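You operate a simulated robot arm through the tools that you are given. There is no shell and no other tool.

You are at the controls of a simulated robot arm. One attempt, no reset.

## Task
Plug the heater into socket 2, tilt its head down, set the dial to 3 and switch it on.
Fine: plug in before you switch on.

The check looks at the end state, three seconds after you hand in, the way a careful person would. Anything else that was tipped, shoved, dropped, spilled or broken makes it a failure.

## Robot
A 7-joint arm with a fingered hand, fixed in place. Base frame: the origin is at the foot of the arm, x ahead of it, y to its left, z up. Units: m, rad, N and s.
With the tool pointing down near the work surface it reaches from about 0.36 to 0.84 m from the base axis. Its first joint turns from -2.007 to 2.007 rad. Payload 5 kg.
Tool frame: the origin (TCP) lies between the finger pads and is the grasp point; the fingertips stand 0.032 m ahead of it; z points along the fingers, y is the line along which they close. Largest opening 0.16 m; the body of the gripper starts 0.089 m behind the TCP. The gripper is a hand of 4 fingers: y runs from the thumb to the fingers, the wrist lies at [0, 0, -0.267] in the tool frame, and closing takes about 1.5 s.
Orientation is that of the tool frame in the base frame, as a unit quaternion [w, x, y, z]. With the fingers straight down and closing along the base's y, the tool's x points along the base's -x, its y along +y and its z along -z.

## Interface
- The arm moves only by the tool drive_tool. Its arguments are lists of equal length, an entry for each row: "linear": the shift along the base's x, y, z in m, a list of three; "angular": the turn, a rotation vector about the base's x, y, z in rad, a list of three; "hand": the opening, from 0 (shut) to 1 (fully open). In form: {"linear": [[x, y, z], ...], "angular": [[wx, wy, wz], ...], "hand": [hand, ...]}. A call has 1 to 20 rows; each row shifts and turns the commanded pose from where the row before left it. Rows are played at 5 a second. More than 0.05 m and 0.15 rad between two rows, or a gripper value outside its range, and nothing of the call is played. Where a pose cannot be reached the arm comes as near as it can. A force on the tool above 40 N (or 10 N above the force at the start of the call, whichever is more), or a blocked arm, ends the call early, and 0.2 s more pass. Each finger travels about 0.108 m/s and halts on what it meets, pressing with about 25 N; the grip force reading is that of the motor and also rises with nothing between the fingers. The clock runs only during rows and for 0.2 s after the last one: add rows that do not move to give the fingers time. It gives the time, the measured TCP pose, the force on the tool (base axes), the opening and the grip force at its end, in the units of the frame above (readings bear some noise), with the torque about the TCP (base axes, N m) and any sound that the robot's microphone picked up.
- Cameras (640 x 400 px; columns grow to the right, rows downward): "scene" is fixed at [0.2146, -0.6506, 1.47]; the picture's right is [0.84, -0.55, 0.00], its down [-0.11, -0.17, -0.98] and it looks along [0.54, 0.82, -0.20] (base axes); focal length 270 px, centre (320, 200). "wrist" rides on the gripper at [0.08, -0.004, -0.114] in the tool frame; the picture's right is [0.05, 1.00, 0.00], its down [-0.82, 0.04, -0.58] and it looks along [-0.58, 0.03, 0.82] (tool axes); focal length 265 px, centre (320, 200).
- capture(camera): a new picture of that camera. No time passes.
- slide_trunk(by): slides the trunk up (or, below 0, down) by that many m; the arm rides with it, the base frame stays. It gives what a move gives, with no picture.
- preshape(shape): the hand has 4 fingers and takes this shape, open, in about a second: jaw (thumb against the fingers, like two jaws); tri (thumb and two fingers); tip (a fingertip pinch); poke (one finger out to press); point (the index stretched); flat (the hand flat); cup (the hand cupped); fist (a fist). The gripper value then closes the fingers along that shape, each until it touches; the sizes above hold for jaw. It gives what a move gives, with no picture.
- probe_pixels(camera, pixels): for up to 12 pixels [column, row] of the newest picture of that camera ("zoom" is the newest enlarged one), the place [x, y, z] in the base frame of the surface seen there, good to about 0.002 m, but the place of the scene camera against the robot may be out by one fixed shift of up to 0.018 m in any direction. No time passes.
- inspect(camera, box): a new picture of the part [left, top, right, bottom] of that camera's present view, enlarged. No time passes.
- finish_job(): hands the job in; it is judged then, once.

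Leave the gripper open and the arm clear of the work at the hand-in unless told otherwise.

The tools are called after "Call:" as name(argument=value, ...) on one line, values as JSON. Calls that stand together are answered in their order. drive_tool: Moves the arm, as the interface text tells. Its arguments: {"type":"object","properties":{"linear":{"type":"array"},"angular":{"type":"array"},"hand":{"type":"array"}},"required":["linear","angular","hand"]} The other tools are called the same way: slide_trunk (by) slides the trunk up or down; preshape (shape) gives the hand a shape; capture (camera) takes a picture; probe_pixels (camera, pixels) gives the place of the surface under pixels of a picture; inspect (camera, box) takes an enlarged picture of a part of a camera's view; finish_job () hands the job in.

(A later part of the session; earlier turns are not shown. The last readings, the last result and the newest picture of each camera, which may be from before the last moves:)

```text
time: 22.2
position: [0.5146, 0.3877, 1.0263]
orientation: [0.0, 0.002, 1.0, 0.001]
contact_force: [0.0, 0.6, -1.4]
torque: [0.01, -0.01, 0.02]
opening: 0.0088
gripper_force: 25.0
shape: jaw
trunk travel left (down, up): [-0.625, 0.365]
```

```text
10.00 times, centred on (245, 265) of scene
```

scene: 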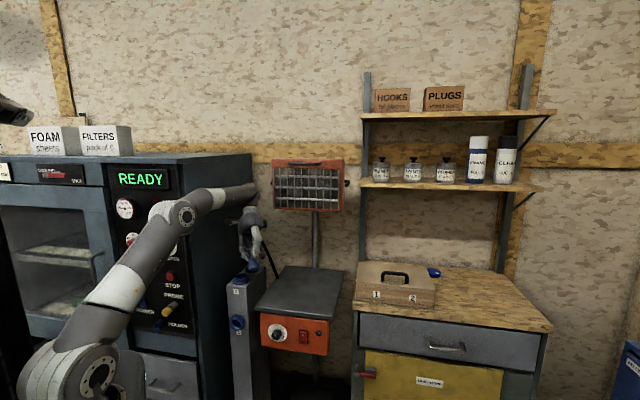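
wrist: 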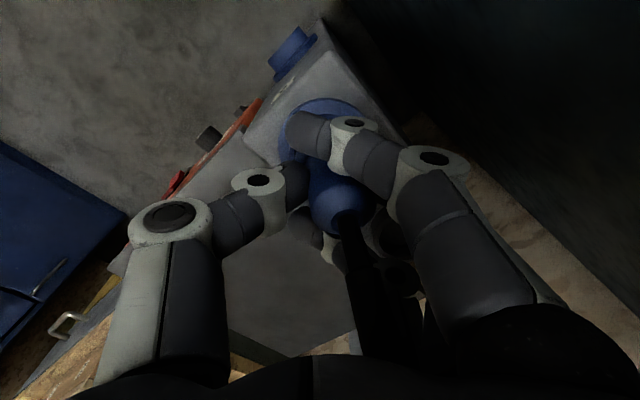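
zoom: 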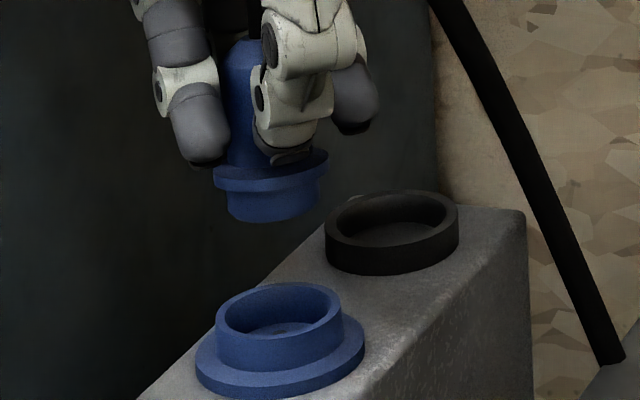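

I'll check the plug's tilt in the hand more exactly with the wrist camera and the scene zoom.

Call:
inspect(camera="wrist", box=[270, 120, 390, 250])

Call:
inspect(camera="scene", box=[233, 243, 257, 273])

```text
3.08 times, centred on (330, 185) of wrist
```

zoom: 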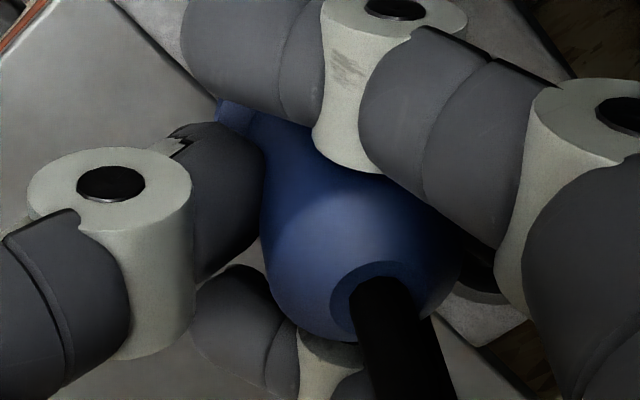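

```text
13.33 times, centred on (245, 258) of scene
```

zoom: 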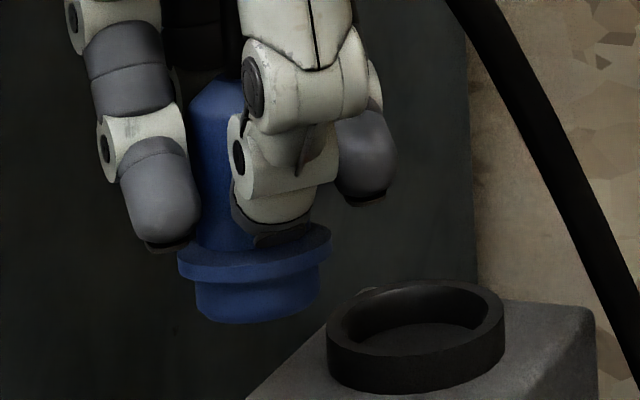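

Both cameras agree that the plug's top leans about 0.1 rad toward (0.55, 0.84), which explains the jam. I'll turn the hand by (0.084, −0.055, 0) to set the plug upright, correct the position, then re-measure.

Call:
drive_tool(linear=[[-0.0017, -0.001, 0], [-0.0018, -0.0008, 0], [0, 0, 0]], angular=[[0.042, -0.0275, 0], [0.042, -0.0275, 0], [0, 0, 0]], hand=[0, 0, 0])

Call:
inspect(camera="wrist", box=[270, 120, 390, 250])

Call:
inspect(camera="scene", box=[230, 245, 260, 285])

```text
time: 23.0
position: [0.5104, 0.386, 1.0272]
orientation: [0.029, 0.001, 0.999, 0.041]
contact_force: [0.2, -0.7, -1.2]
torque: [0.0, -0.03, 0.0]
opening: 0.0089
gripper_force: 25.3
shape: jaw
trunk travel left (down, up): [-0.625, 0.365]
```

```text
3.08 times, centred on (330, 185) of wrist
```

zoom: 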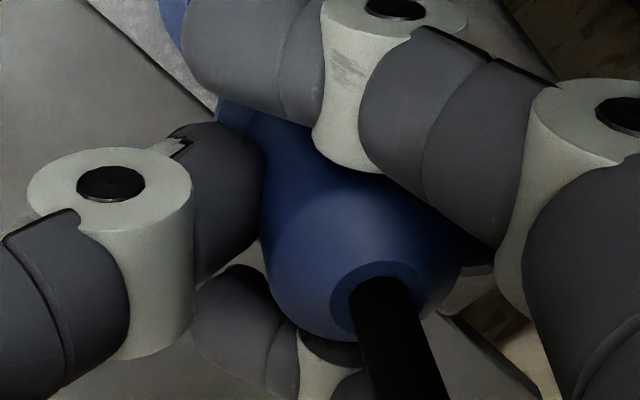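

```text
10.00 times, centred on (245, 265) of scene
```

zoom: 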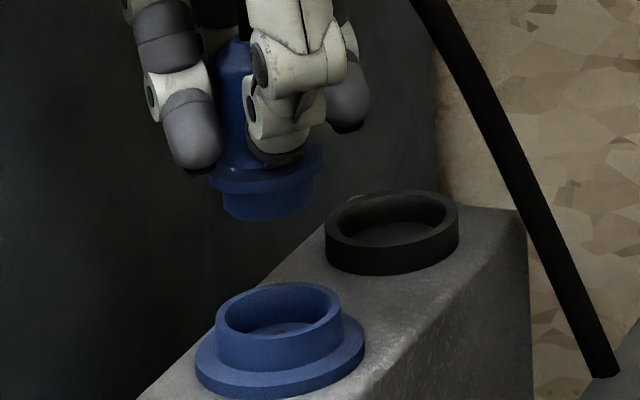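

I'll probe the nose, rim and body again in this zoom.

Call:
probe_pixels(camera="zoom", pixels=[[226, 200], [238, 208], [252, 212], [270, 213], [288, 211], [303, 205], [314, 195], [240, 70], [232, 90], [238, 120], [228, 120], [238, 150]])

Call:
probe_pixels(camera="zoom", pixels=[[220, 335], [232, 347], [250, 353], [272, 355], [295, 353], [318, 345], [338, 330], [215, 182], [235, 190], [262, 193], [290, 188], [318, 172]])

Call:
capture(camera="wrist")

Call:
probe_pixels(camera="wrist", pixels=[[334, 185], [326, 190], [346, 190], [330, 200], [315, 185], [320, 195], [355, 205], [335, 206], [348, 213], [320, 175], [330, 175], [342, 207]])

```text
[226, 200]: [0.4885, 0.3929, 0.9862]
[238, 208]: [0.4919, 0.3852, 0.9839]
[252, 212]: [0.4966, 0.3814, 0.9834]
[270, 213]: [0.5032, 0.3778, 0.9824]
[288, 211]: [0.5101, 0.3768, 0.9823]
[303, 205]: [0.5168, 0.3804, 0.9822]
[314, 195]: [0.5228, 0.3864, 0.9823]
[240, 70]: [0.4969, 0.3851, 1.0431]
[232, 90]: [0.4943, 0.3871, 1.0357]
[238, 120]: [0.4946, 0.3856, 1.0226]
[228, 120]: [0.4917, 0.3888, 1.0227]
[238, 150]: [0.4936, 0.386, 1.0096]
```

```text
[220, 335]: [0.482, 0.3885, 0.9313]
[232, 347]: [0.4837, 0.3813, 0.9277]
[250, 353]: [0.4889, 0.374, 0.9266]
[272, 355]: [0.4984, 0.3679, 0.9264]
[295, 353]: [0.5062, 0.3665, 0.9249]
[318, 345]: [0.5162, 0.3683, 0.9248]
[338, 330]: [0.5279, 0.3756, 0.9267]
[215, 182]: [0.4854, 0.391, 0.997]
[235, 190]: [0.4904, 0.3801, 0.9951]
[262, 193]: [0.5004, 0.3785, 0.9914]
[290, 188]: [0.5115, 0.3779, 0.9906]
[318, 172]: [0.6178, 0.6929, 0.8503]
```

```text
taken
```

wrist: 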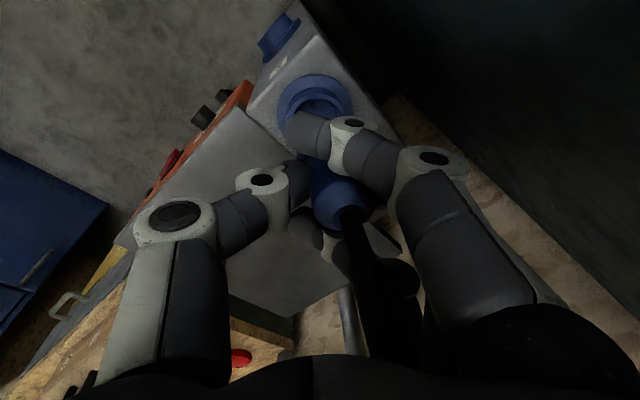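

```text
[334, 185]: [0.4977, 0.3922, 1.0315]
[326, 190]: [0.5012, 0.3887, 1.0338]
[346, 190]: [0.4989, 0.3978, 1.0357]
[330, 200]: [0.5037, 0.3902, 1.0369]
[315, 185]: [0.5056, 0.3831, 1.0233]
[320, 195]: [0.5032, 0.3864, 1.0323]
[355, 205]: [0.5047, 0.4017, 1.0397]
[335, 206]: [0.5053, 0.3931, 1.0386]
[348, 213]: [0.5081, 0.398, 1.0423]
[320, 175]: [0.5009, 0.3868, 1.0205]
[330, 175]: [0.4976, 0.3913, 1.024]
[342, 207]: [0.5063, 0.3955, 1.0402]
```

The plug is now upright within about 2°. The nose is off the socket axis by about +0.005 in depth and −0.002 sideways. I'll shift by (−0.0009, −0.0055), descend 0.038 and re-measure.

Call:
drive_tool(linear=[[-0.0009, -0.0055, 0], [0, 0, -0.012], [0, 0, -0.014], [0, 0, -0.012], [0, 0, 0]], angular=[[0, 0, 0], [0, 0, 0], [0, 0, 0], [0, 0, 0], [0, 0, 0]], hand=[0, 0, 0, 0, 0])

Call:
inspect(camera="scene", box=[230, 250, 260, 290])

```text
time: 24.2
position: [0.5109, 0.3813, 0.9885]
orientation: [0.028, 0.001, 0.999, 0.043]
contact_force: [0.5, 0.7, -0.6]
torque: [0.01, 0.02, 0.02]
opening: 0.009
gripper_force: 25.1
shape: jaw
trunk travel left (down, up): [-0.625, 0.365]
```

```text
10.00 times, centred on (245, 270) of scene
```

zoom: 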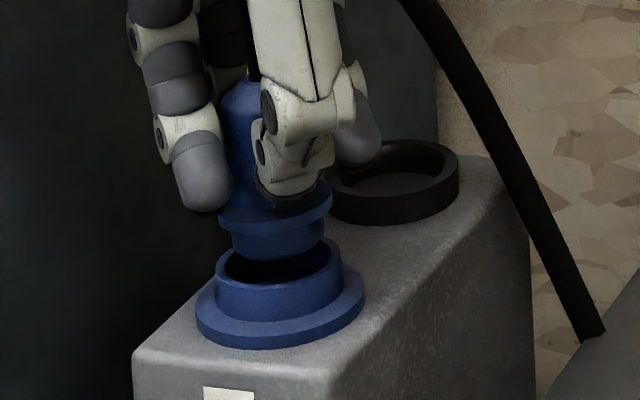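

Call:
probe_pixels(camera="zoom", pixels=[[234, 240], [245, 248], [258, 251], [275, 252], [292, 250], [308, 244], [320, 236], [236, 110], [240, 130], [236, 150], [240, 170], [260, 220]])

Call:
probe_pixels(camera="zoom", pixels=[[220, 285], [232, 297], [250, 303], [272, 305], [295, 303], [318, 295], [338, 280], [222, 215], [240, 224], [275, 228], [305, 220], [325, 210]])

```text
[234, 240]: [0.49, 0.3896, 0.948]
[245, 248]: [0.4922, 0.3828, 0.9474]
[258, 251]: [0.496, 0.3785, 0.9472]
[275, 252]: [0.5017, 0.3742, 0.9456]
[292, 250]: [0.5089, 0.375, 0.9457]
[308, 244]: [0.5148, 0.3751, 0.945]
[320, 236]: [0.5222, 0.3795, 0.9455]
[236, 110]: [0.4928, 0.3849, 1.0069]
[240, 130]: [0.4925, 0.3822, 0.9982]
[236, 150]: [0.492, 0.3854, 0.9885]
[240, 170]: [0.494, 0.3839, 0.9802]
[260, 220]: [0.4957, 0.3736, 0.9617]
```

```text
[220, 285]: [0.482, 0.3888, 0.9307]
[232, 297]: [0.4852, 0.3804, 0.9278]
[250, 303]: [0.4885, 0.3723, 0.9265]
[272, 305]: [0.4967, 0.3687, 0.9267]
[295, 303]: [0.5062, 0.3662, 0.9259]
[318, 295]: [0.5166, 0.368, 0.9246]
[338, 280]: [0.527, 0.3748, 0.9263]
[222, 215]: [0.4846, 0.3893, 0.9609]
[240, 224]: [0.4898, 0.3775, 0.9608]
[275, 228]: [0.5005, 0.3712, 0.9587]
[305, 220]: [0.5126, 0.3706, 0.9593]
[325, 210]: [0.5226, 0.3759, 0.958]
```

The nose is laterally aligned but about 2.7 mm too deep. I'll shift by (−0.0015, −0.0023) and lower 0.012, then read the forces.

Call:
drive_tool(linear=[[-0.0015, -0.0023, 0], [0, 0, -0.004], [0, 0, -0.004], [0, 0, -0.004], [0, 0, 0]], angular=[[0, 0, 0], [0, 0, 0], [0, 0, 0], [0, 0, 0], [0, 0, 0]], hand=[0, 0, 0, 0, 0])

Call:
inspect(camera="scene", box=[230, 255, 260, 285])

```text
time: 25.4
position: [0.5089, 0.3798, 0.9759]
orientation: [0.028, 0.0, 0.999, 0.043]
contact_force: [0.0, 0.0, -0.2]
torque: [-0.01, -0.02, 0.0]
opening: 0.0089
gripper_force: 24.4
shape: jaw
trunk travel left (down, up): [-0.625, 0.365]
```

```text
13.33 times, centred on (245, 270) of scene
```

zoom: 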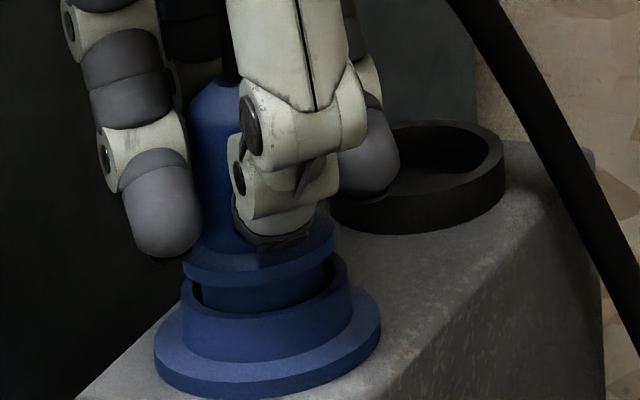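

The nose is inside the ring with no contact force. Going further down in small steps.

Call:
drive_tool(linear=[[0, 0, -0.003], [0, 0, -0.003], [0, 0, 0]], angular=[[0, 0, 0], [0, 0, 0], [0, 0, 0]], hand=[0, 0, 0])

Call:
drive_tool(linear=[[0, 0, -0.002], [0, 0, -0.002], [0, 0, 0]], angular=[[0, 0, 0], [0, 0, 0], [0, 0, 0]], hand=[0, 0, 0])

Call:
inspect(camera="scene", box=[230, 255, 260, 285])

```text
time: 26.2
position: [0.5082, 0.3793, 0.9715]
orientation: [0.028, 0.0, 0.999, 0.043]
contact_force: [0.6, 3.9, -0.1]
torque: [0.15, -0.01, 0.01]
opening: 0.0087
gripper_force: 25.2
shape: jaw
trunk travel left (down, up): [-0.625, 0.365]
```

```text
time: 27.0
position: [0.5092, 0.3786, 0.9673]
orientation: [0.028, 0.0, 0.999, 0.042]
contact_force: [0.6, 3.5, 4.6]
torque: [0.21, -0.01, 0.04]
opening: 0.0086
gripper_force: 24.9
shape: jaw
trunk travel left (down, up): [-0.625, 0.365]
```

```text
13.33 times, centred on (245, 270) of scene
```

zoom: 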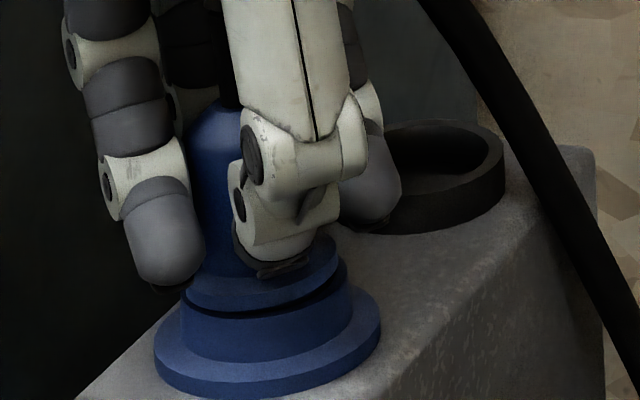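

It's deeper now, with light +y contact. I'll shift y by +0.001 and continue down.

Call:
drive_tool(linear=[[0, 0.001, 0], [0, 0, -0.002], [0, 0, -0.002], [0, 0, 0]], angular=[[0, 0, 0], [0, 0, 0], [0, 0, 0], [0, 0, 0]], hand=[0, 0, 0, 0])

Call:
inspect(camera="scene", box=[230, 255, 260, 285])

```text
time: 28.0
position: [0.5092, 0.3793, 0.9657]
orientation: [0.028, 0.001, 0.999, 0.042]
contact_force: [-0.6, -2.9, 20.2]
torque: [0.3, 0.02, 0.02]
opening: 0.0098
gripper_force: 25.5
shape: jaw
trunk travel left (down, up): [-0.625, 0.365]
```

```text
13.33 times, centred on (245, 270) of scene
```

zoom: 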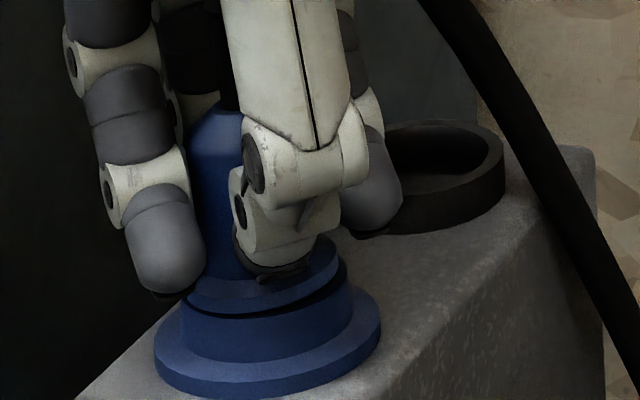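

Upward force is 20 N. I'll measure the remaining gap around the flange.

Call:
inspect(camera="scene", box=[235, 268, 255, 284])

```text
16.00 times, centred on (245, 276) of scene
```

zoom: 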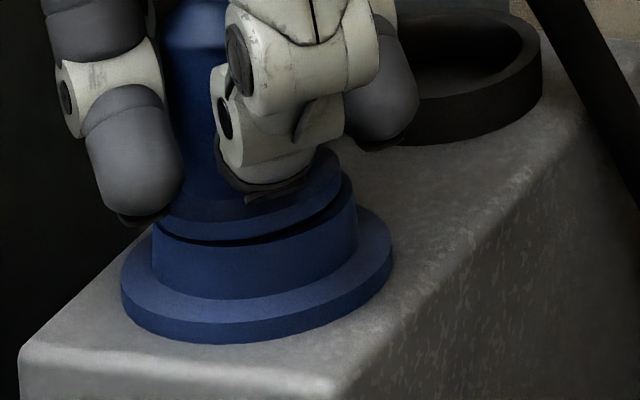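

The left side is on the rim, while the right side is about 2.5 mm high, so the plug leans slightly. I'll rotate by about 0.05 rad to level it while keeping the nose in place, then press.

Call:
drive_tool(linear=[[0.0011, -0.0007, 0.0005], [0.0011, -0.0007, 0], [0, 0, -0.001], [0, 0, 0]], angular=[[0.015, 0.023, 0], [0.015, 0.023, 0], [0, 0, 0], [0, 0, 0]], hand=[0, 0, 0, 0])

Call:
inspect(camera="scene", box=[235, 268, 255, 284])

```text
time: 29.0
position: [0.5111, 0.3782, 0.964]
orientation: [0.005, 0.003, 0.998, 0.058]
contact_force: [1.4, -3.4, 20.8]
torque: [0.27, -0.08, -0.02]
opening: 0.0105
gripper_force: 24.9
shape: jaw
trunk travel left (down, up): [-0.625, 0.365]
```

```text
16.00 times, centred on (245, 276) of scene
```

zoom: 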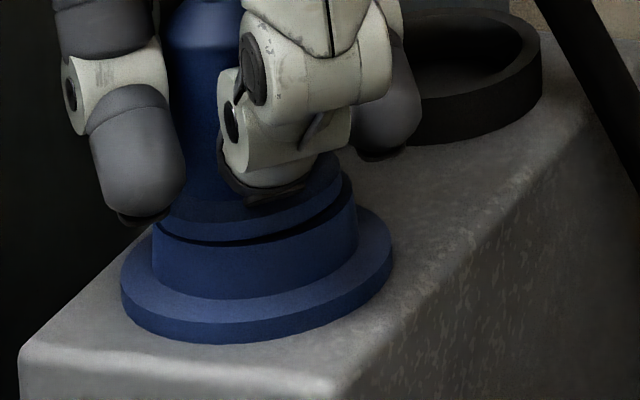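

Call:
probe_pixels(camera="zoom", pixels=[[172, 222], [200, 230], [240, 233], [280, 228], [315, 217], [335, 203], [160, 245], [195, 258], [240, 263], [290, 256], [325, 243], [350, 225]])

Call:
probe_pixels(camera="zoom", pixels=[[172, 212], [200, 220], [240, 222], [280, 215], [315, 203], [335, 188], [200, 242], [240, 246], [280, 241], [320, 228], [180, 90], [200, 160]])

Call:
capture(camera="wrist")

Call:
inspect(camera="wrist", box=[260, 60, 380, 230])

```text
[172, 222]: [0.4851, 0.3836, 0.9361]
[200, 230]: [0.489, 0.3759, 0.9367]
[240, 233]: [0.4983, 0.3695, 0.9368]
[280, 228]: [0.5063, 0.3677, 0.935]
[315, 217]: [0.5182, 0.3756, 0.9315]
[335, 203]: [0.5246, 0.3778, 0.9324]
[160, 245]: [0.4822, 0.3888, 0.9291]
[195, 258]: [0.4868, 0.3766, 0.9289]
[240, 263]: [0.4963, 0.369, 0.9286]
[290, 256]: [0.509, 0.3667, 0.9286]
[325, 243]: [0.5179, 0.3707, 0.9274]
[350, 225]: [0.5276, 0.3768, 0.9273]
```

```text
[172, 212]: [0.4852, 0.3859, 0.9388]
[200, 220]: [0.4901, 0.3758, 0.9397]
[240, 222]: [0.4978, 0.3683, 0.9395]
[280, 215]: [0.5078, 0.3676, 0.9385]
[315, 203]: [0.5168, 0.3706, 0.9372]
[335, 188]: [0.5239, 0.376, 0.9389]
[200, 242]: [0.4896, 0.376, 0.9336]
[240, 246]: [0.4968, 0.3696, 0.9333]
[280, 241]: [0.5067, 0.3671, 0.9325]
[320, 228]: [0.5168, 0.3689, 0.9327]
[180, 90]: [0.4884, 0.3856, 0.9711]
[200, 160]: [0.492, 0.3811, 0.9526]
```

```text
taken
```

wrist: 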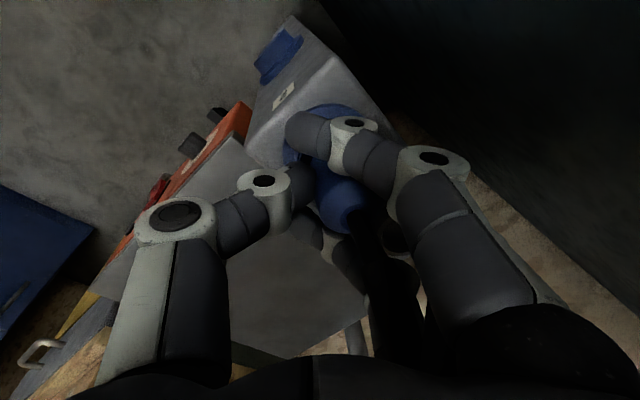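

```text
2.35 times, centred on (320, 145) of wrist
```

zoom: 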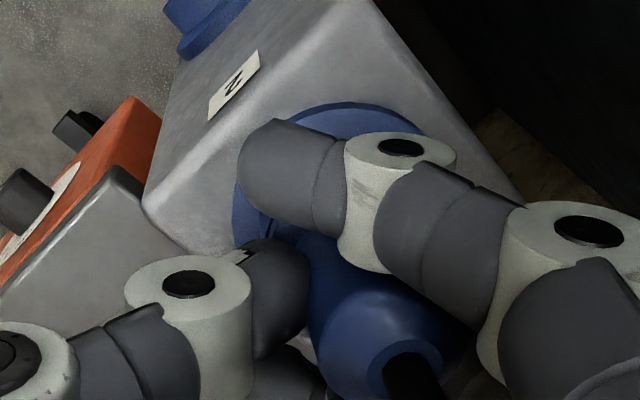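

About 2 mm of gap remains at the front. I'll press a little more.

Call:
drive_tool(linear=[[0, 0.0008, -0.0015], [0, 0, -0.0015], [0, 0, 0]], angular=[[0, 0, 0], [0, 0, 0], [0, 0, 0]], hand=[0, 0, 0])

Call:
inspect(camera="scene", box=[235, 268, 255, 284])

```text
time: 29.8
position: [0.511, 0.3777, 0.9613]
orientation: [0.007, 0.003, 0.998, 0.06]
contact_force: [2.4, -8.6, 28.1]
torque: [0.26, -0.06, 0.0]
opening: 0.0112
gripper_force: 24.7
shape: jaw
trunk travel left (down, up): [-0.625, 0.365]
```

```text
16.00 times, centred on (245, 276) of scene
```

zoom: 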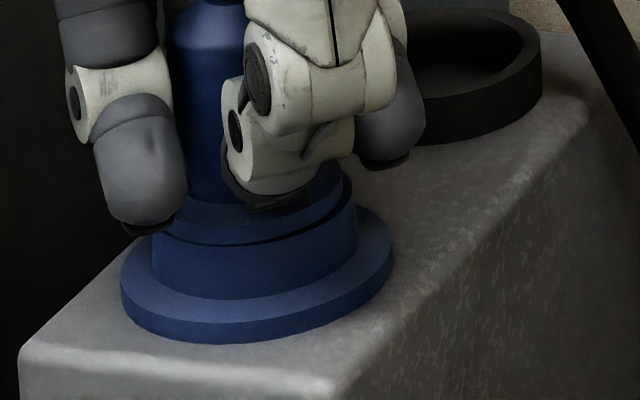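

The gap is shrinking as I press (28 N). I'll undo the y shift and press on.

Call:
drive_tool(linear=[[0, -0.0012, 0], [0, 0, -0.0015], [0, 0, -0.0015], [0, 0, 0]], angular=[[0, 0, 0], [0, 0, 0], [0, 0, 0], [0, 0, 0]], hand=[0, 0, 0, 0])

Call:
inspect(camera="scene", box=[235, 268, 255, 284])

```text
time: 30.8
position: [0.5107, 0.3766, 0.9585]
orientation: [0.006, 0.002, 0.998, 0.059]
contact_force: [8.1, -9.6, 32.3]
torque: [0.29, -0.1, -0.06]
opening: 0.0122
gripper_force: 25.1
shape: jaw
trunk travel left (down, up): [-0.625, 0.365]
```

```text
16.00 times, centred on (245, 276) of scene
```

zoom: 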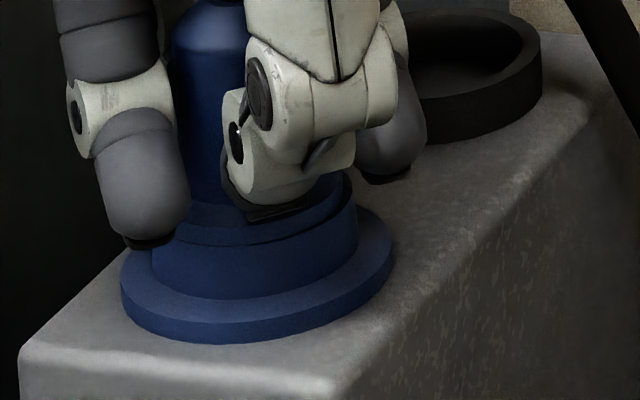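

The flange now appears to sit on the rim. I'll verify by probing.

Call:
probe_pixels(camera="zoom", pixels=[[180, 230], [210, 236], [240, 238], [280, 232], [315, 220], [340, 203], [180, 245], [210, 252], [240, 254], [280, 248], [320, 236], [348, 215]])

Call:
inspect(camera="scene", box=[239, 271, 253, 281])

```text
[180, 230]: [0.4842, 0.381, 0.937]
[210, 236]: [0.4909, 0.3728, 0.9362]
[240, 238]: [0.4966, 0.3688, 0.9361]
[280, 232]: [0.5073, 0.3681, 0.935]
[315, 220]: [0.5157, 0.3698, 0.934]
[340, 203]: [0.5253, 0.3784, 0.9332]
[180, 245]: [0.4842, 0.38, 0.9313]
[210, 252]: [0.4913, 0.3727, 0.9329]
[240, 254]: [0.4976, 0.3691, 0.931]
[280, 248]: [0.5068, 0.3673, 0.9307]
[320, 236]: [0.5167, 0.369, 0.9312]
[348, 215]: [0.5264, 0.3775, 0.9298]
```

```text
16.00 times, centred on (246, 276) of scene
```

zoom: 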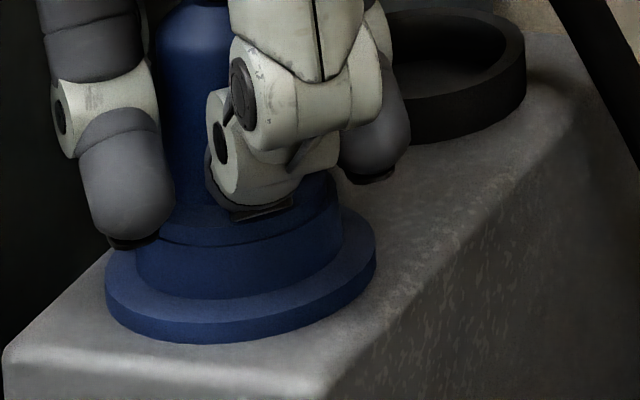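

The plug is seated: the flange lies on the rim all round. I'll ease the pressure and open the hand.

Call:
drive_tool(linear=[[0, 0, 0.002], [0, 0, 0], [0, 0, 0], [0, 0, 0], [0, 0, 0], [0, 0, 0]], angular=[[0, 0, 0], [0, 0, 0], [0, 0, 0], [0, 0, 0], [0, 0, 0], [0, 0, 0]], hand=[0.1, 0.2, 0.35, 0.5, 0.6, 0.6])

Call:
inspect(camera="scene", box=[230, 255, 260, 285])

Call:
capture(camera="wrist")

```text
time: 32.2
position: [0.51, 0.3783, 0.9589]
orientation: [0.005, 0.002, 0.998, 0.058]
contact_force: [0.1, 0.2, -0.3]
torque: [0.01, 0.01, 0.02]
opening: 0.0956
gripper_force: 0.1
shape: jaw
trunk travel left (down, up): [-0.625, 0.365]
```

```text
13.33 times, centred on (245, 270) of scene
```

zoom: 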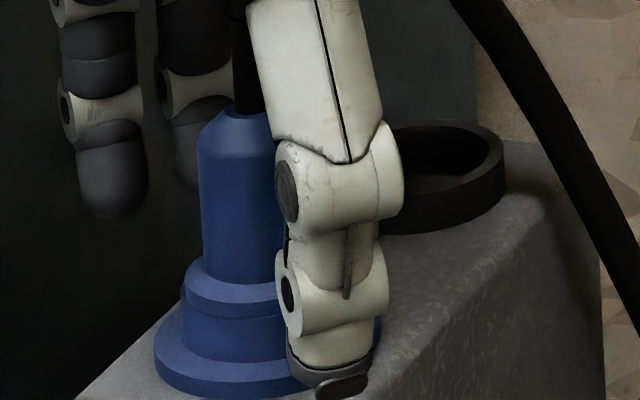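

```text
taken
```

wrist: 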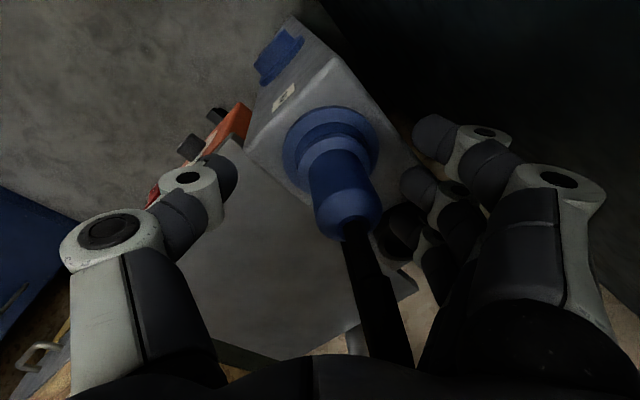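

The plug stays seated and upright. I'll raise the hand straight up away from it.

Call:
drive_tool(linear=[[0, 0, 0.025], [0, 0, 0.03], [0, 0, 0.04], [0, 0, 0.045], [0, 0, 0.045], [0, 0, 0]], angular=[[0, 0, 0], [0, 0, 0], [0, 0, 0], [0, 0, 0], [0, 0, 0], [0, 0, 0]], hand=[0.65, 0.65, 0.65, 0.65, 0.65, 0.65])

Call:
inspect(camera="scene", box=[230, 245, 270, 285])

Call:
capture(camera="scene")

Call:
capture(camera="wrist")

```text
time: 33.6
position: [0.5087, 0.3797, 1.1463]
orientation: [0.005, 0.002, 0.998, 0.058]
contact_force: [-0.3, 0.2, 1.3]
torque: [-0.01, 0.02, -0.01]
opening: 0.1036
gripper_force: 0.0
shape: jaw
trunk travel left (down, up): [-0.625, 0.365]
```

```text
10.00 times, centred on (250, 265) of scene
```

zoom: 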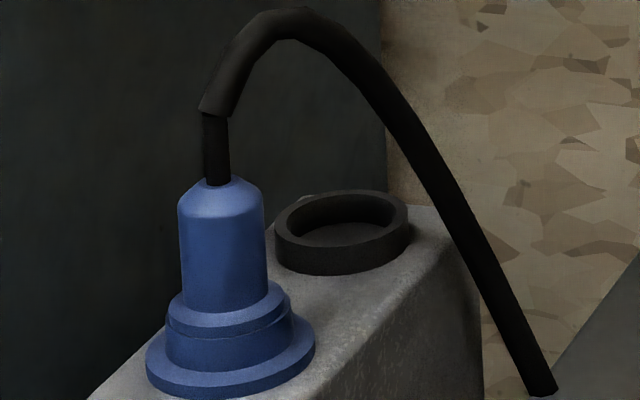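

```text
taken
```

scene: 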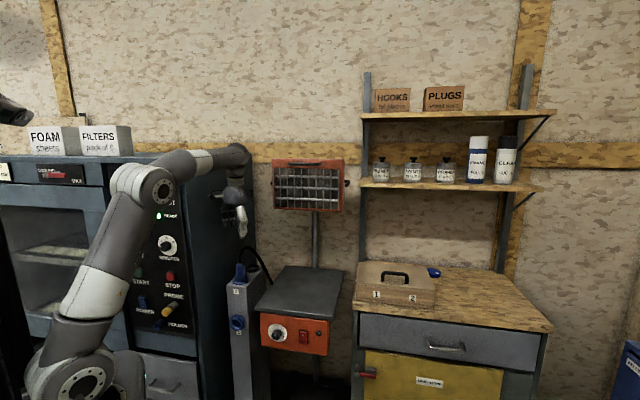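

```text
taken
```

wrist: 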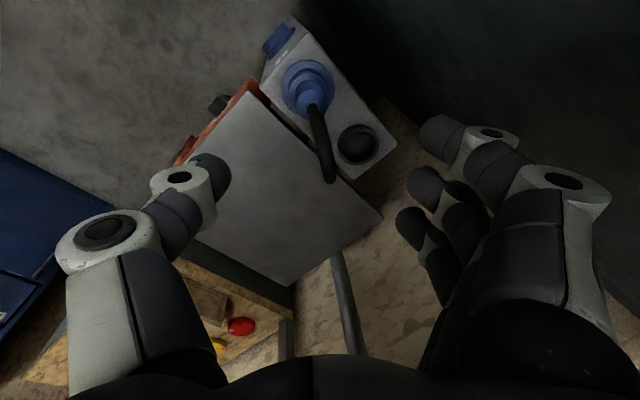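

Socket 2 now holds the plug firmly, flange on rim. Next is the head: its carrying handle's bar is around (0.775, 0.327, 1.382) and the pivot is behind it, so pressing the bar down tilts the face down. I'll raise the trunk by 0.3 first.

Call:
slide_trunk(by=0.3)

Call:
drive_tool(linear=[[0, -0.01, 0], [0, -0.01, 0], [0, -0.01, 0], [0, -0.01, 0], [0, -0.01, 0], [0, -0.01, 0], [0, 0, 0], [0, 0, 0]], angular=[[-0.114, 0.009, 0], [0, 0, -0.131], [0, 0, -0.131], [0, 0, -0.131], [0, 0, -0.131], [0, 0, -0.131], [0, 0, -0.13], [0, 0, 0]], hand=[0.5, 0.4, 0.3, 0.2, 0.1, 0, 0, 0])

Call:
capture(camera="scene")

Call:
capture(camera="wrist")

```text
time: 36.6
position: [0.5096, 0.3788, 1.4451]
orientation: [0.005, 0.002, 0.998, 0.057]
contact_force: [0.7, 0.2, 0.3]
torque: [0.01, -0.02, -0.04]
opening: 0.1034
gripper_force: 0.2
shape: jaw
trunk travel left (down, up): [-0.925, 0.065]
```

```text
time: 38.4
position: [0.5088, 0.3198, 1.4454]
orientation: [0.001, 0.385, 0.923, 0.001]
contact_force: [0.3, 0.7, -0.8]
torque: [0.04, 0.04, 0.01]
opening: 0.0
gripper_force: 24.9
shape: jaw
trunk travel left (down, up): [-0.925, 0.065]
```

```text
taken
```

scene: 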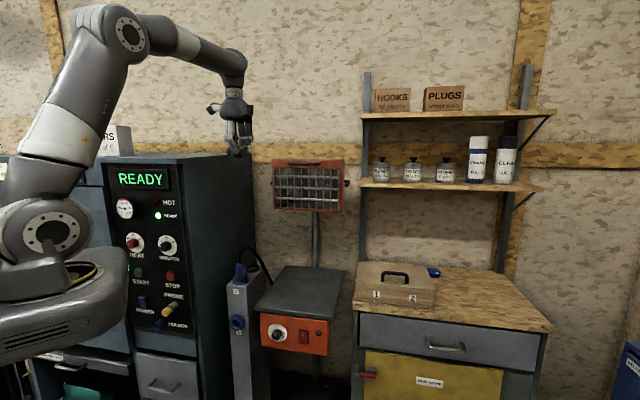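

```text
taken
```

wrist: 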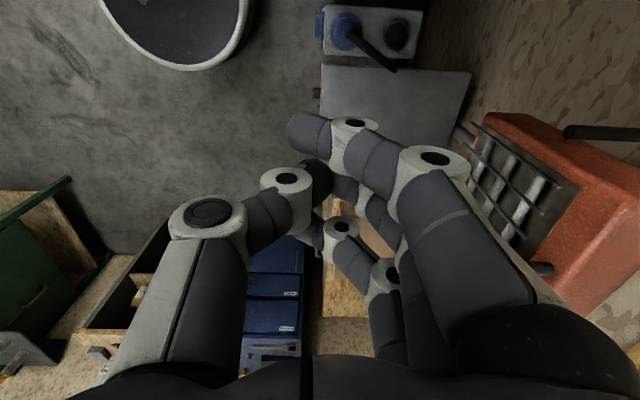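

The hand is closed and pointing down at z 1.445. I'll tilt it 0.6 rad toward the wall and move above the handle bar.

Call:
drive_tool(linear=[[0.037, 0, 0.015], [0.037, 0, 0.015], [0.037, 0, 0], [0.037, 0, 0], [0.037, -0.001, 0], [0.036, -0.001, 0], [0.036, 0, 0], [0, 0, 0]], angular=[[0.0606, -0.0606, 0], [0.0606, -0.0606, 0], [0.0606, -0.0606, 0], [0.0606, -0.0606, 0], [0.0606, -0.0606, 0], [0.0606, -0.0606, 0], [0.0606, -0.0606, 0], [0, 0, 0]], hand=[0, 0, 0, 0, 0, 0, 0, 0])

Call:
inspect(camera="scene", box=[230, 90, 390, 220])

Call:
capture(camera="wrist")

```text
time: 40.2
position: [0.7672, 0.3176, 1.4744]
orientation: [0.113, 0.367, 0.882, 0.273]
contact_force: [-0.1, 0.5, 0.2]
torque: [-0.02, -0.03, -0.06]
opening: 0.0
gripper_force: 24.7
shape: jaw
trunk travel left (down, up): [-0.925, 0.065]
```

```text
3.08 times, centred on (310, 155) of scene
```

zoom: 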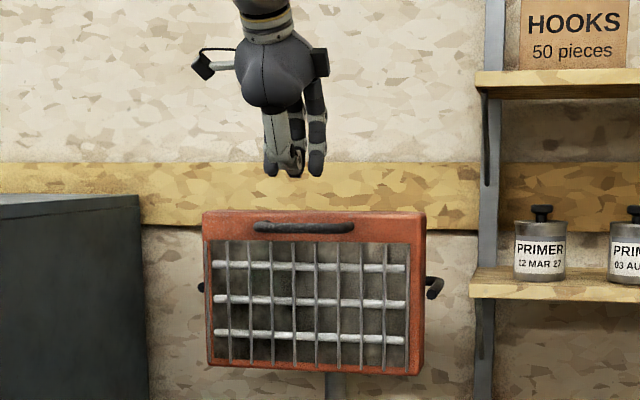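

```text
taken
```

wrist: 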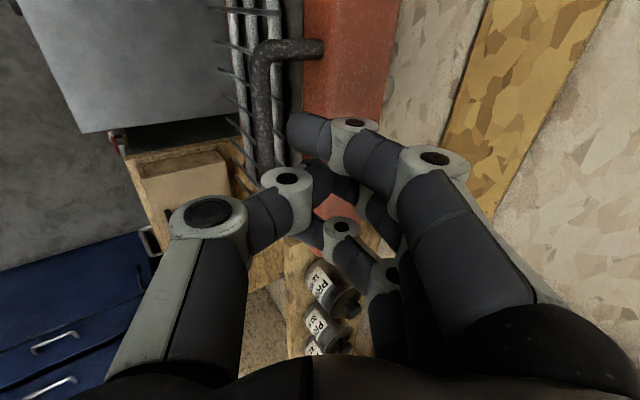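

I'll probe the handle bar and the fingertips in the wrist picture (bar at ~(265,130), fingertips at ~(300,130) and (320,180)).

Call:
probe_pixels(camera="wrist", pixels=[[265, 80], [265, 110], [265, 140], [265, 165], [295, 130], [300, 145], [320, 180], [315, 48], [340, 80], [320, 240], [272, 60], [235, 100]])

```text
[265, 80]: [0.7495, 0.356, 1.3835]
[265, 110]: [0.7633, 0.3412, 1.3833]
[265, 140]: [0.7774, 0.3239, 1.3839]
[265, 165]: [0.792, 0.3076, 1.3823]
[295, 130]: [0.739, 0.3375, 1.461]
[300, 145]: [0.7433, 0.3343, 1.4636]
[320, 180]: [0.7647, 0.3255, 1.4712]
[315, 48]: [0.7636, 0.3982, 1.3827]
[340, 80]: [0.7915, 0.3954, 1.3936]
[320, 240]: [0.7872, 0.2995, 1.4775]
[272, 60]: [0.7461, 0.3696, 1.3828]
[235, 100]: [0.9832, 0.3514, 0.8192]
```

The bar's top is at x+y≈1.105, z≈1.384, and my fingertips are at about x+y 1.11, z 1.448. I'll shift slightly deeper (+0.006) and lower onto the bar.

Call:
drive_tool(linear=[[0.0042, 0.0042, -0.02], [0, 0, -0.02], [0, 0, -0.008], [0, 0, -0.006], [0, 0, 0]], angular=[[0, 0, 0], [0, 0, 0], [0, 0, 0], [0, 0, 0], [0, 0, 0]], hand=[0, 0, 0, 0, 0])

Call:
capture(camera="wrist")

Call:
inspect(camera="scene", box=[260, 110, 360, 210])

```text
time: 41.4
position: [0.771, 0.3218, 1.4201]
orientation: [0.112, 0.368, 0.882, 0.274]
contact_force: [1.1, -0.3, 1.3]
torque: [0.0, 0.0, 0.04]
opening: 0.0
gripper_force: 24.8
shape: jaw
trunk travel left (down, up): [-0.925, 0.065]
```

```text
taken
```

wrist: 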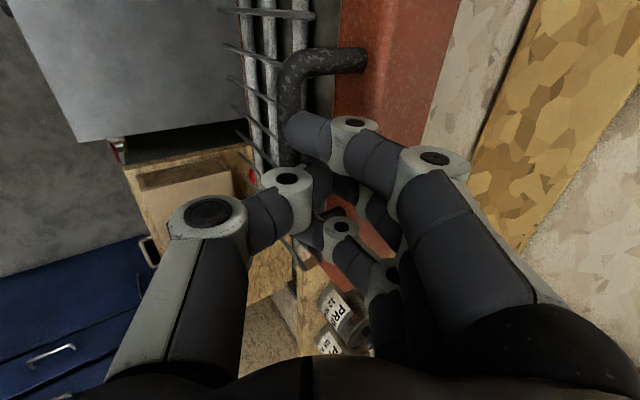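

```text
4.00 times, centred on (310, 160) of scene
```

zoom: 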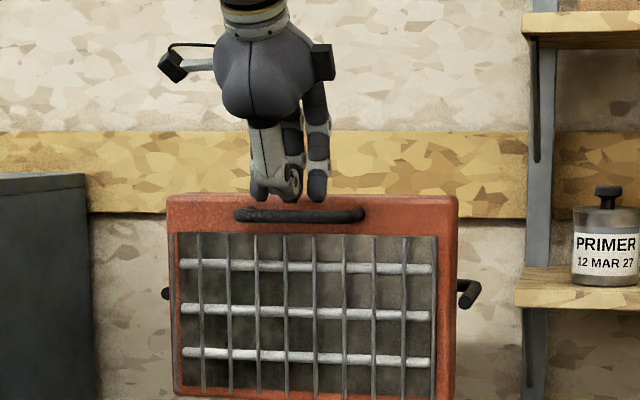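

The tips are about 1 cm above the bar. I'll start pressing: down, then along the head's arc (forward and down) in small steps.

Call:
drive_tool(linear=[[0, 0, -0.006], [0, 0, -0.006], [0, 0, -0.006], [-0.001, -0.001, -0.006], [0, 0, 0]], angular=[[0, 0, 0], [0, 0, 0], [0, 0, 0], [0, 0, 0], [0, 0, 0]], hand=[0, 0, 0, 0, 0])

Call:
inspect(camera="scene", box=[260, 110, 360, 210])

```text
time: 42.6
position: [0.7682, 0.3181, 1.4003]
orientation: [0.115, 0.368, 0.881, 0.274]
contact_force: [-6.8, -6.0, 14.1]
torque: [-0.21, 0.24, 0.01]
opening: 0.0
gripper_force: 25.1
shape: jaw
trunk travel left (down, up): [-0.925, 0.065]
```

```text
4.00 times, centred on (310, 160) of scene
```

zoom: 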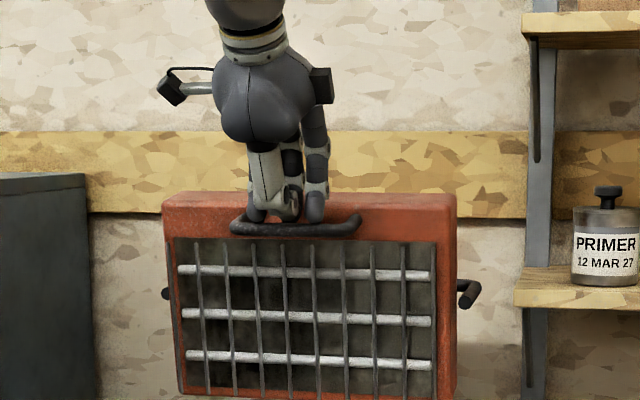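

The head is tilting under about 14 N. I'll keep following the arc.

Call:
drive_tool(linear=[[-0.003, -0.003, -0.006], [-0.003, -0.003, -0.006], [-0.0025, -0.0025, -0.006], [-0.0025, -0.0025, -0.006], [0, 0, 0]], angular=[[0, 0, 0], [0, 0, 0], [0, 0, 0], [0, 0, 0], [0, 0, 0]], hand=[0, 0, 0, 0, 0])

Call:
inspect(camera="scene", box=[260, 110, 360, 210])

```text
time: 43.8
position: [0.757, 0.3076, 1.3756]
orientation: [0.113, 0.368, 0.882, 0.274]
contact_force: [-9.6, -9.2, 9.5]
torque: [-0.25, 0.3, -0.01]
opening: 0.0
gripper_force: 25.2
shape: jaw
trunk travel left (down, up): [-0.925, 0.065]
```

```text
4.00 times, centred on (310, 160) of scene
```

zoom: 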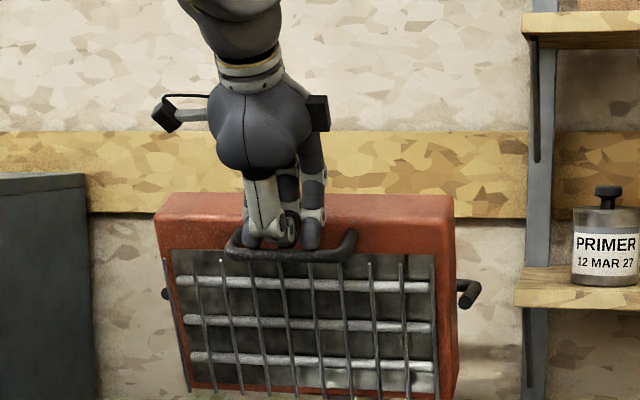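

The head is tilted about 15–20° now. I'll continue along the arc, with slightly more forward motion per step.

Call:
drive_tool(linear=[[-0.0045, -0.0045, -0.005], [-0.004, -0.004, -0.006], [-0.003, -0.003, -0.007], [-0.003, -0.003, -0.007], [0, 0, 0]], angular=[[0, 0, 0], [0, 0, 0], [0, 0, 0], [0, 0, 0], [0, 0, 0]], hand=[0, 0, 0, 0, 0])

Call:
inspect(camera="scene", box=[260, 110, 360, 210])

Call:
capture(camera="wrist")

```text
time: 45.0
position: [0.7429, 0.2934, 1.3528]
orientation: [0.115, 0.367, 0.881, 0.275]
contact_force: [-7.8, -5.7, 12.9]
torque: [0.35, -0.38, 0.08]
opening: 0.0
gripper_force: 25.0
shape: jaw
trunk travel left (down, up): [-0.925, 0.065]
```

```text
4.00 times, centred on (310, 160) of scene
```

zoom: 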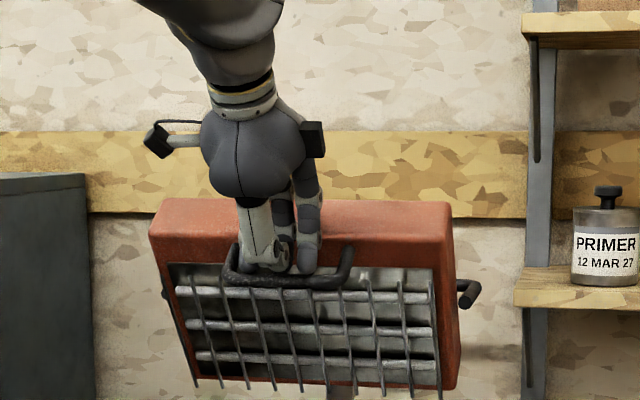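

```text
taken
```

wrist: 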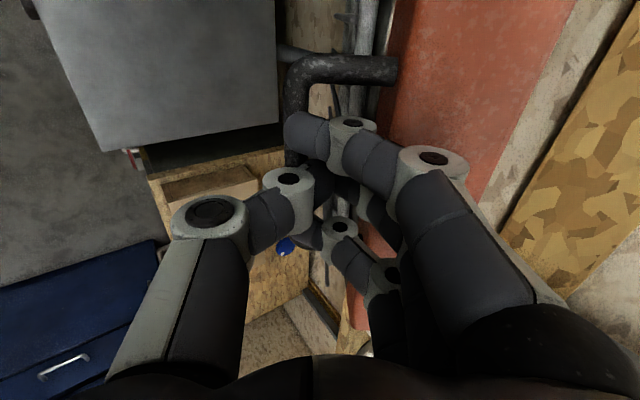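

The head is tilted about 30° now. I'll keep pressing, mostly down, until it meets its stop.

Call:
drive_tool(linear=[[-0.002, -0.002, -0.007], [-0.001, -0.001, -0.007], [-0.001, -0.001, -0.007], [0, 0, -0.007], [0, 0, 0]], angular=[[0, 0, 0], [0, 0, 0], [0, 0, 0], [0, 0, 0], [0, 0, 0]], hand=[0, 0, 0, 0, 0])

Call:
inspect(camera="scene", box=[260, 110, 360, 210])

```text
time: 45.9
position: [0.7354, 0.2853, 1.3317]
orientation: [0.116, 0.368, 0.88, 0.276]
contact_force: [-22.5, -17.3, 14.7]
torque: [0.56, -0.54, 0.1]
opening: 0.0
gripper_force: 25.2
shape: jaw
trunk travel left (down, up): [-0.925, 0.065]
stopped in row 4: the force on the tool passed its limit at 42 N (the readings are from after the stop); the commanded pose is now the measured one
```

```text
4.00 times, centred on (310, 160) of scene
```

zoom: 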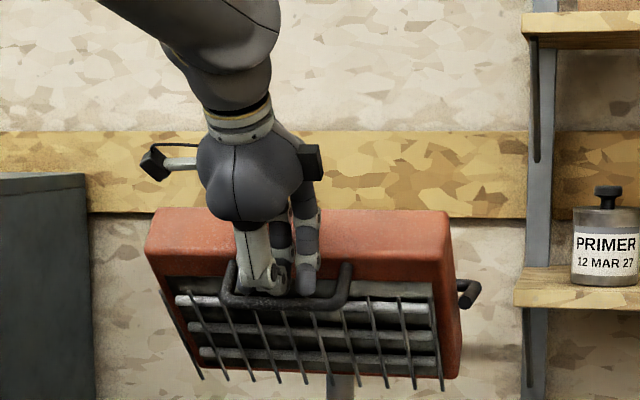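

The force limit was reached. It's either the stop or the fingers are wedged against the face. I'll measure the present tilt from the head's red top surface.

Call:
probe_pixels(camera="zoom", pixels=[[170, 215], [165, 240], [162, 270], [400, 215], [410, 240], [420, 270], [330, 220], [340, 250], [235, 298], [345, 268], [290, 303], [450, 300]])

Call:
capture(camera="wrist")

```text
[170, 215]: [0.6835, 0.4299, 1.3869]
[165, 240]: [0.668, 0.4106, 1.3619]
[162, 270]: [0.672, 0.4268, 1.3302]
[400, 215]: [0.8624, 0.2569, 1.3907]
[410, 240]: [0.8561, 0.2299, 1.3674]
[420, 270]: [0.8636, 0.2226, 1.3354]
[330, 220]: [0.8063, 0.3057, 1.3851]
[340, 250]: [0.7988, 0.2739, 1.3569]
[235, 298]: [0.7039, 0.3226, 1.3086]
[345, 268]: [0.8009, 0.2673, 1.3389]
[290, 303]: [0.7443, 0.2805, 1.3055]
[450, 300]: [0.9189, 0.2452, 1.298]
```

```text
taken
```

wrist: 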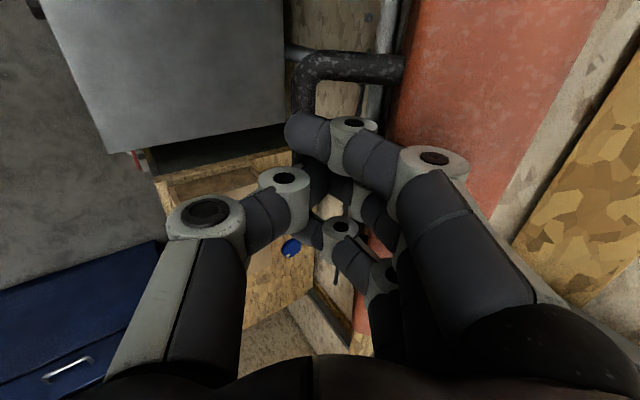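

The top surface slopes about 45°, so the head is tilted well down, probably at its stop. I'll withdraw the fingers back along their own axis.

Call:
drive_tool(linear=[[-0.002, -0.002, 0.003], [-0.002, -0.002, 0.006], [-0.004, -0.004, 0.009], [-0.006, -0.006, 0.0124], [-0.008, -0.008, 0.016], [-0.01, -0.01, 0.02], [0, 0, 0]], angular=[[0, 0, 0], [0, 0, 0], [0, 0, 0], [0, 0, 0], [0, 0, 0], [0, 0, 0], [0, 0, 0]], hand=[0, 0, 0, 0, 0, 0, 0])

Call:
inspect(camera="scene", box=[260, 110, 360, 210])

```text
time: 47.5
position: [0.7093, 0.2589, 1.3897]
orientation: [0.114, 0.368, 0.881, 0.273]
contact_force: [0.0, -0.5, 0.4]
torque: [-0.02, 0.0, -0.02]
opening: 0.0001
gripper_force: 25.2
shape: jaw
trunk travel left (down, up): [-0.925, 0.065]
```

```text
4.00 times, centred on (310, 160) of scene
```

zoom: 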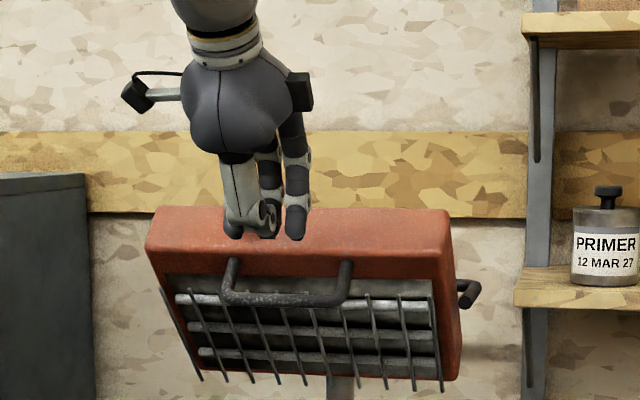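

The head stays tilted. To confirm that it's on its stop, I'll press once on the bar from straight above (bar at ≈(0.744, 0.281, 1.305)).

Call:
drive_tool(linear=[[0.0078, 0.0078, 0], [0.0078, 0.0078, -0.015], [0, 0, -0.015], [0, 0, -0.01], [0, 0, -0.006], [0, 0, -0.006], [0, 0, 0]], angular=[[0, 0, 0], [0, 0, 0], [0, 0, 0], [0, 0, 0], [0, 0, 0], [0, 0, 0], [0, 0, 0]], hand=[0, 0, 0, 0, 0, 0, 0])

Call:
inspect(camera="scene", box=[260, 110, 360, 210])

```text
time: 49.1
position: [0.7247, 0.2717, 1.3416]
orientation: [0.114, 0.368, 0.881, 0.274]
contact_force: [-0.9, 1.2, -0.1]
torque: [-0.01, -0.01, 0.0]
opening: 0.0
gripper_force: 24.7
shape: jaw
trunk travel left (down, up): [-0.925, 0.065]
```

```text
4.00 times, centred on (310, 160) of scene
```

zoom: 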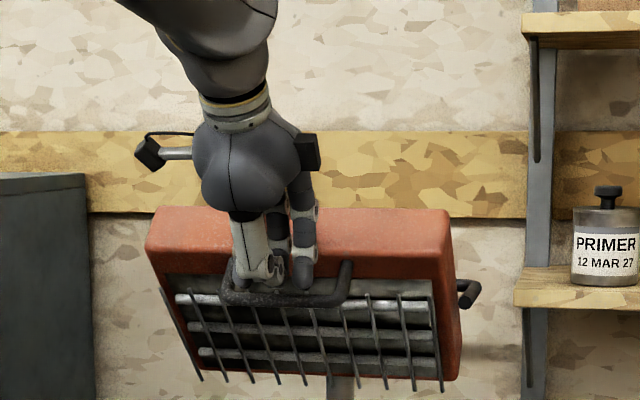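

Call:
drive_tool(linear=[[0, 0, -0.005], [0, 0, -0.005], [0, 0, -0.004], [0, 0, 0]], angular=[[0, 0, 0], [0, 0, 0], [0, 0, 0], [0, 0, 0]], hand=[0, 0, 0, 0])

Call:
inspect(camera="scene", box=[260, 110, 360, 210])

```text
time: 50.1
position: [0.7242, 0.2728, 1.3261]
orientation: [0.114, 0.368, 0.881, 0.274]
contact_force: [-0.3, 0.2, -0.4]
torque: [0.02, -0.02, 0.01]
opening: 0.0002
gripper_force: 24.9
shape: jaw
trunk travel left (down, up): [-0.925, 0.065]
```

```text
4.00 times, centred on (310, 160) of scene
```

zoom: 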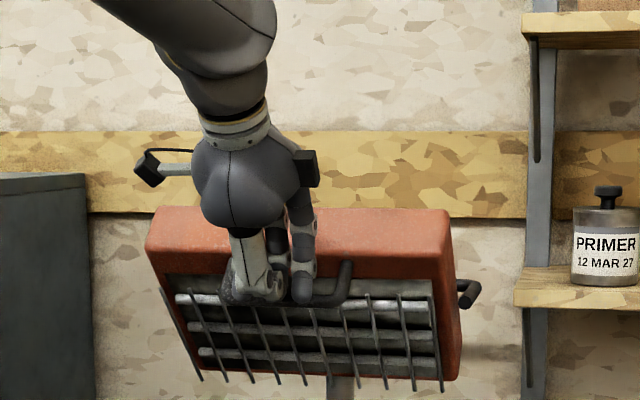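

The fingers passed in front of the bar without touching. I'll lift, go 0.014 deeper and press again.

Call:
drive_tool(linear=[[0, 0, 0.02], [0, 0, 0.02], [0.01, 0.01, 0], [0, 0, -0.015], [0, 0, -0.006], [0, 0, -0.005], [0, 0, -0.005], [0, 0, 0]], angular=[[0, 0, 0], [0, 0, 0], [0, 0, 0], [0, 0, 0], [0, 0, 0], [0, 0, 0], [0, 0, 0], [0, 0, 0]], hand=[0, 0, 0, 0, 0, 0, 0, 0])

Call:
inspect(camera="scene", box=[260, 110, 360, 210])

```text
time: 51.9
position: [0.734, 0.2843, 1.3363]
orientation: [0.114, 0.367, 0.882, 0.273]
contact_force: [0.0, 0.2, -0.2]
torque: [-0.05, 0.02, 0.0]
opening: 0.0001
gripper_force: 24.8
shape: jaw
trunk travel left (down, up): [-0.925, 0.065]
```

```text
4.00 times, centred on (310, 160) of scene
```

zoom: 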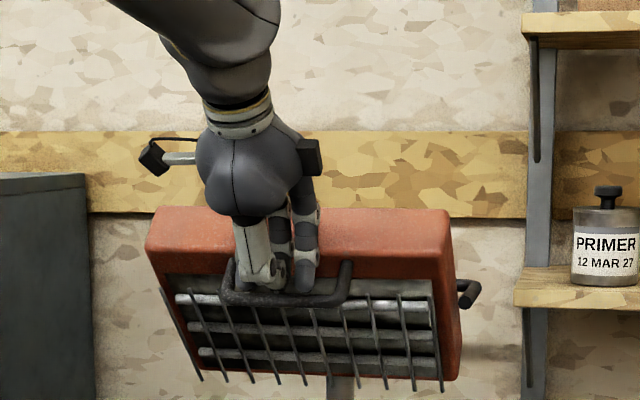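

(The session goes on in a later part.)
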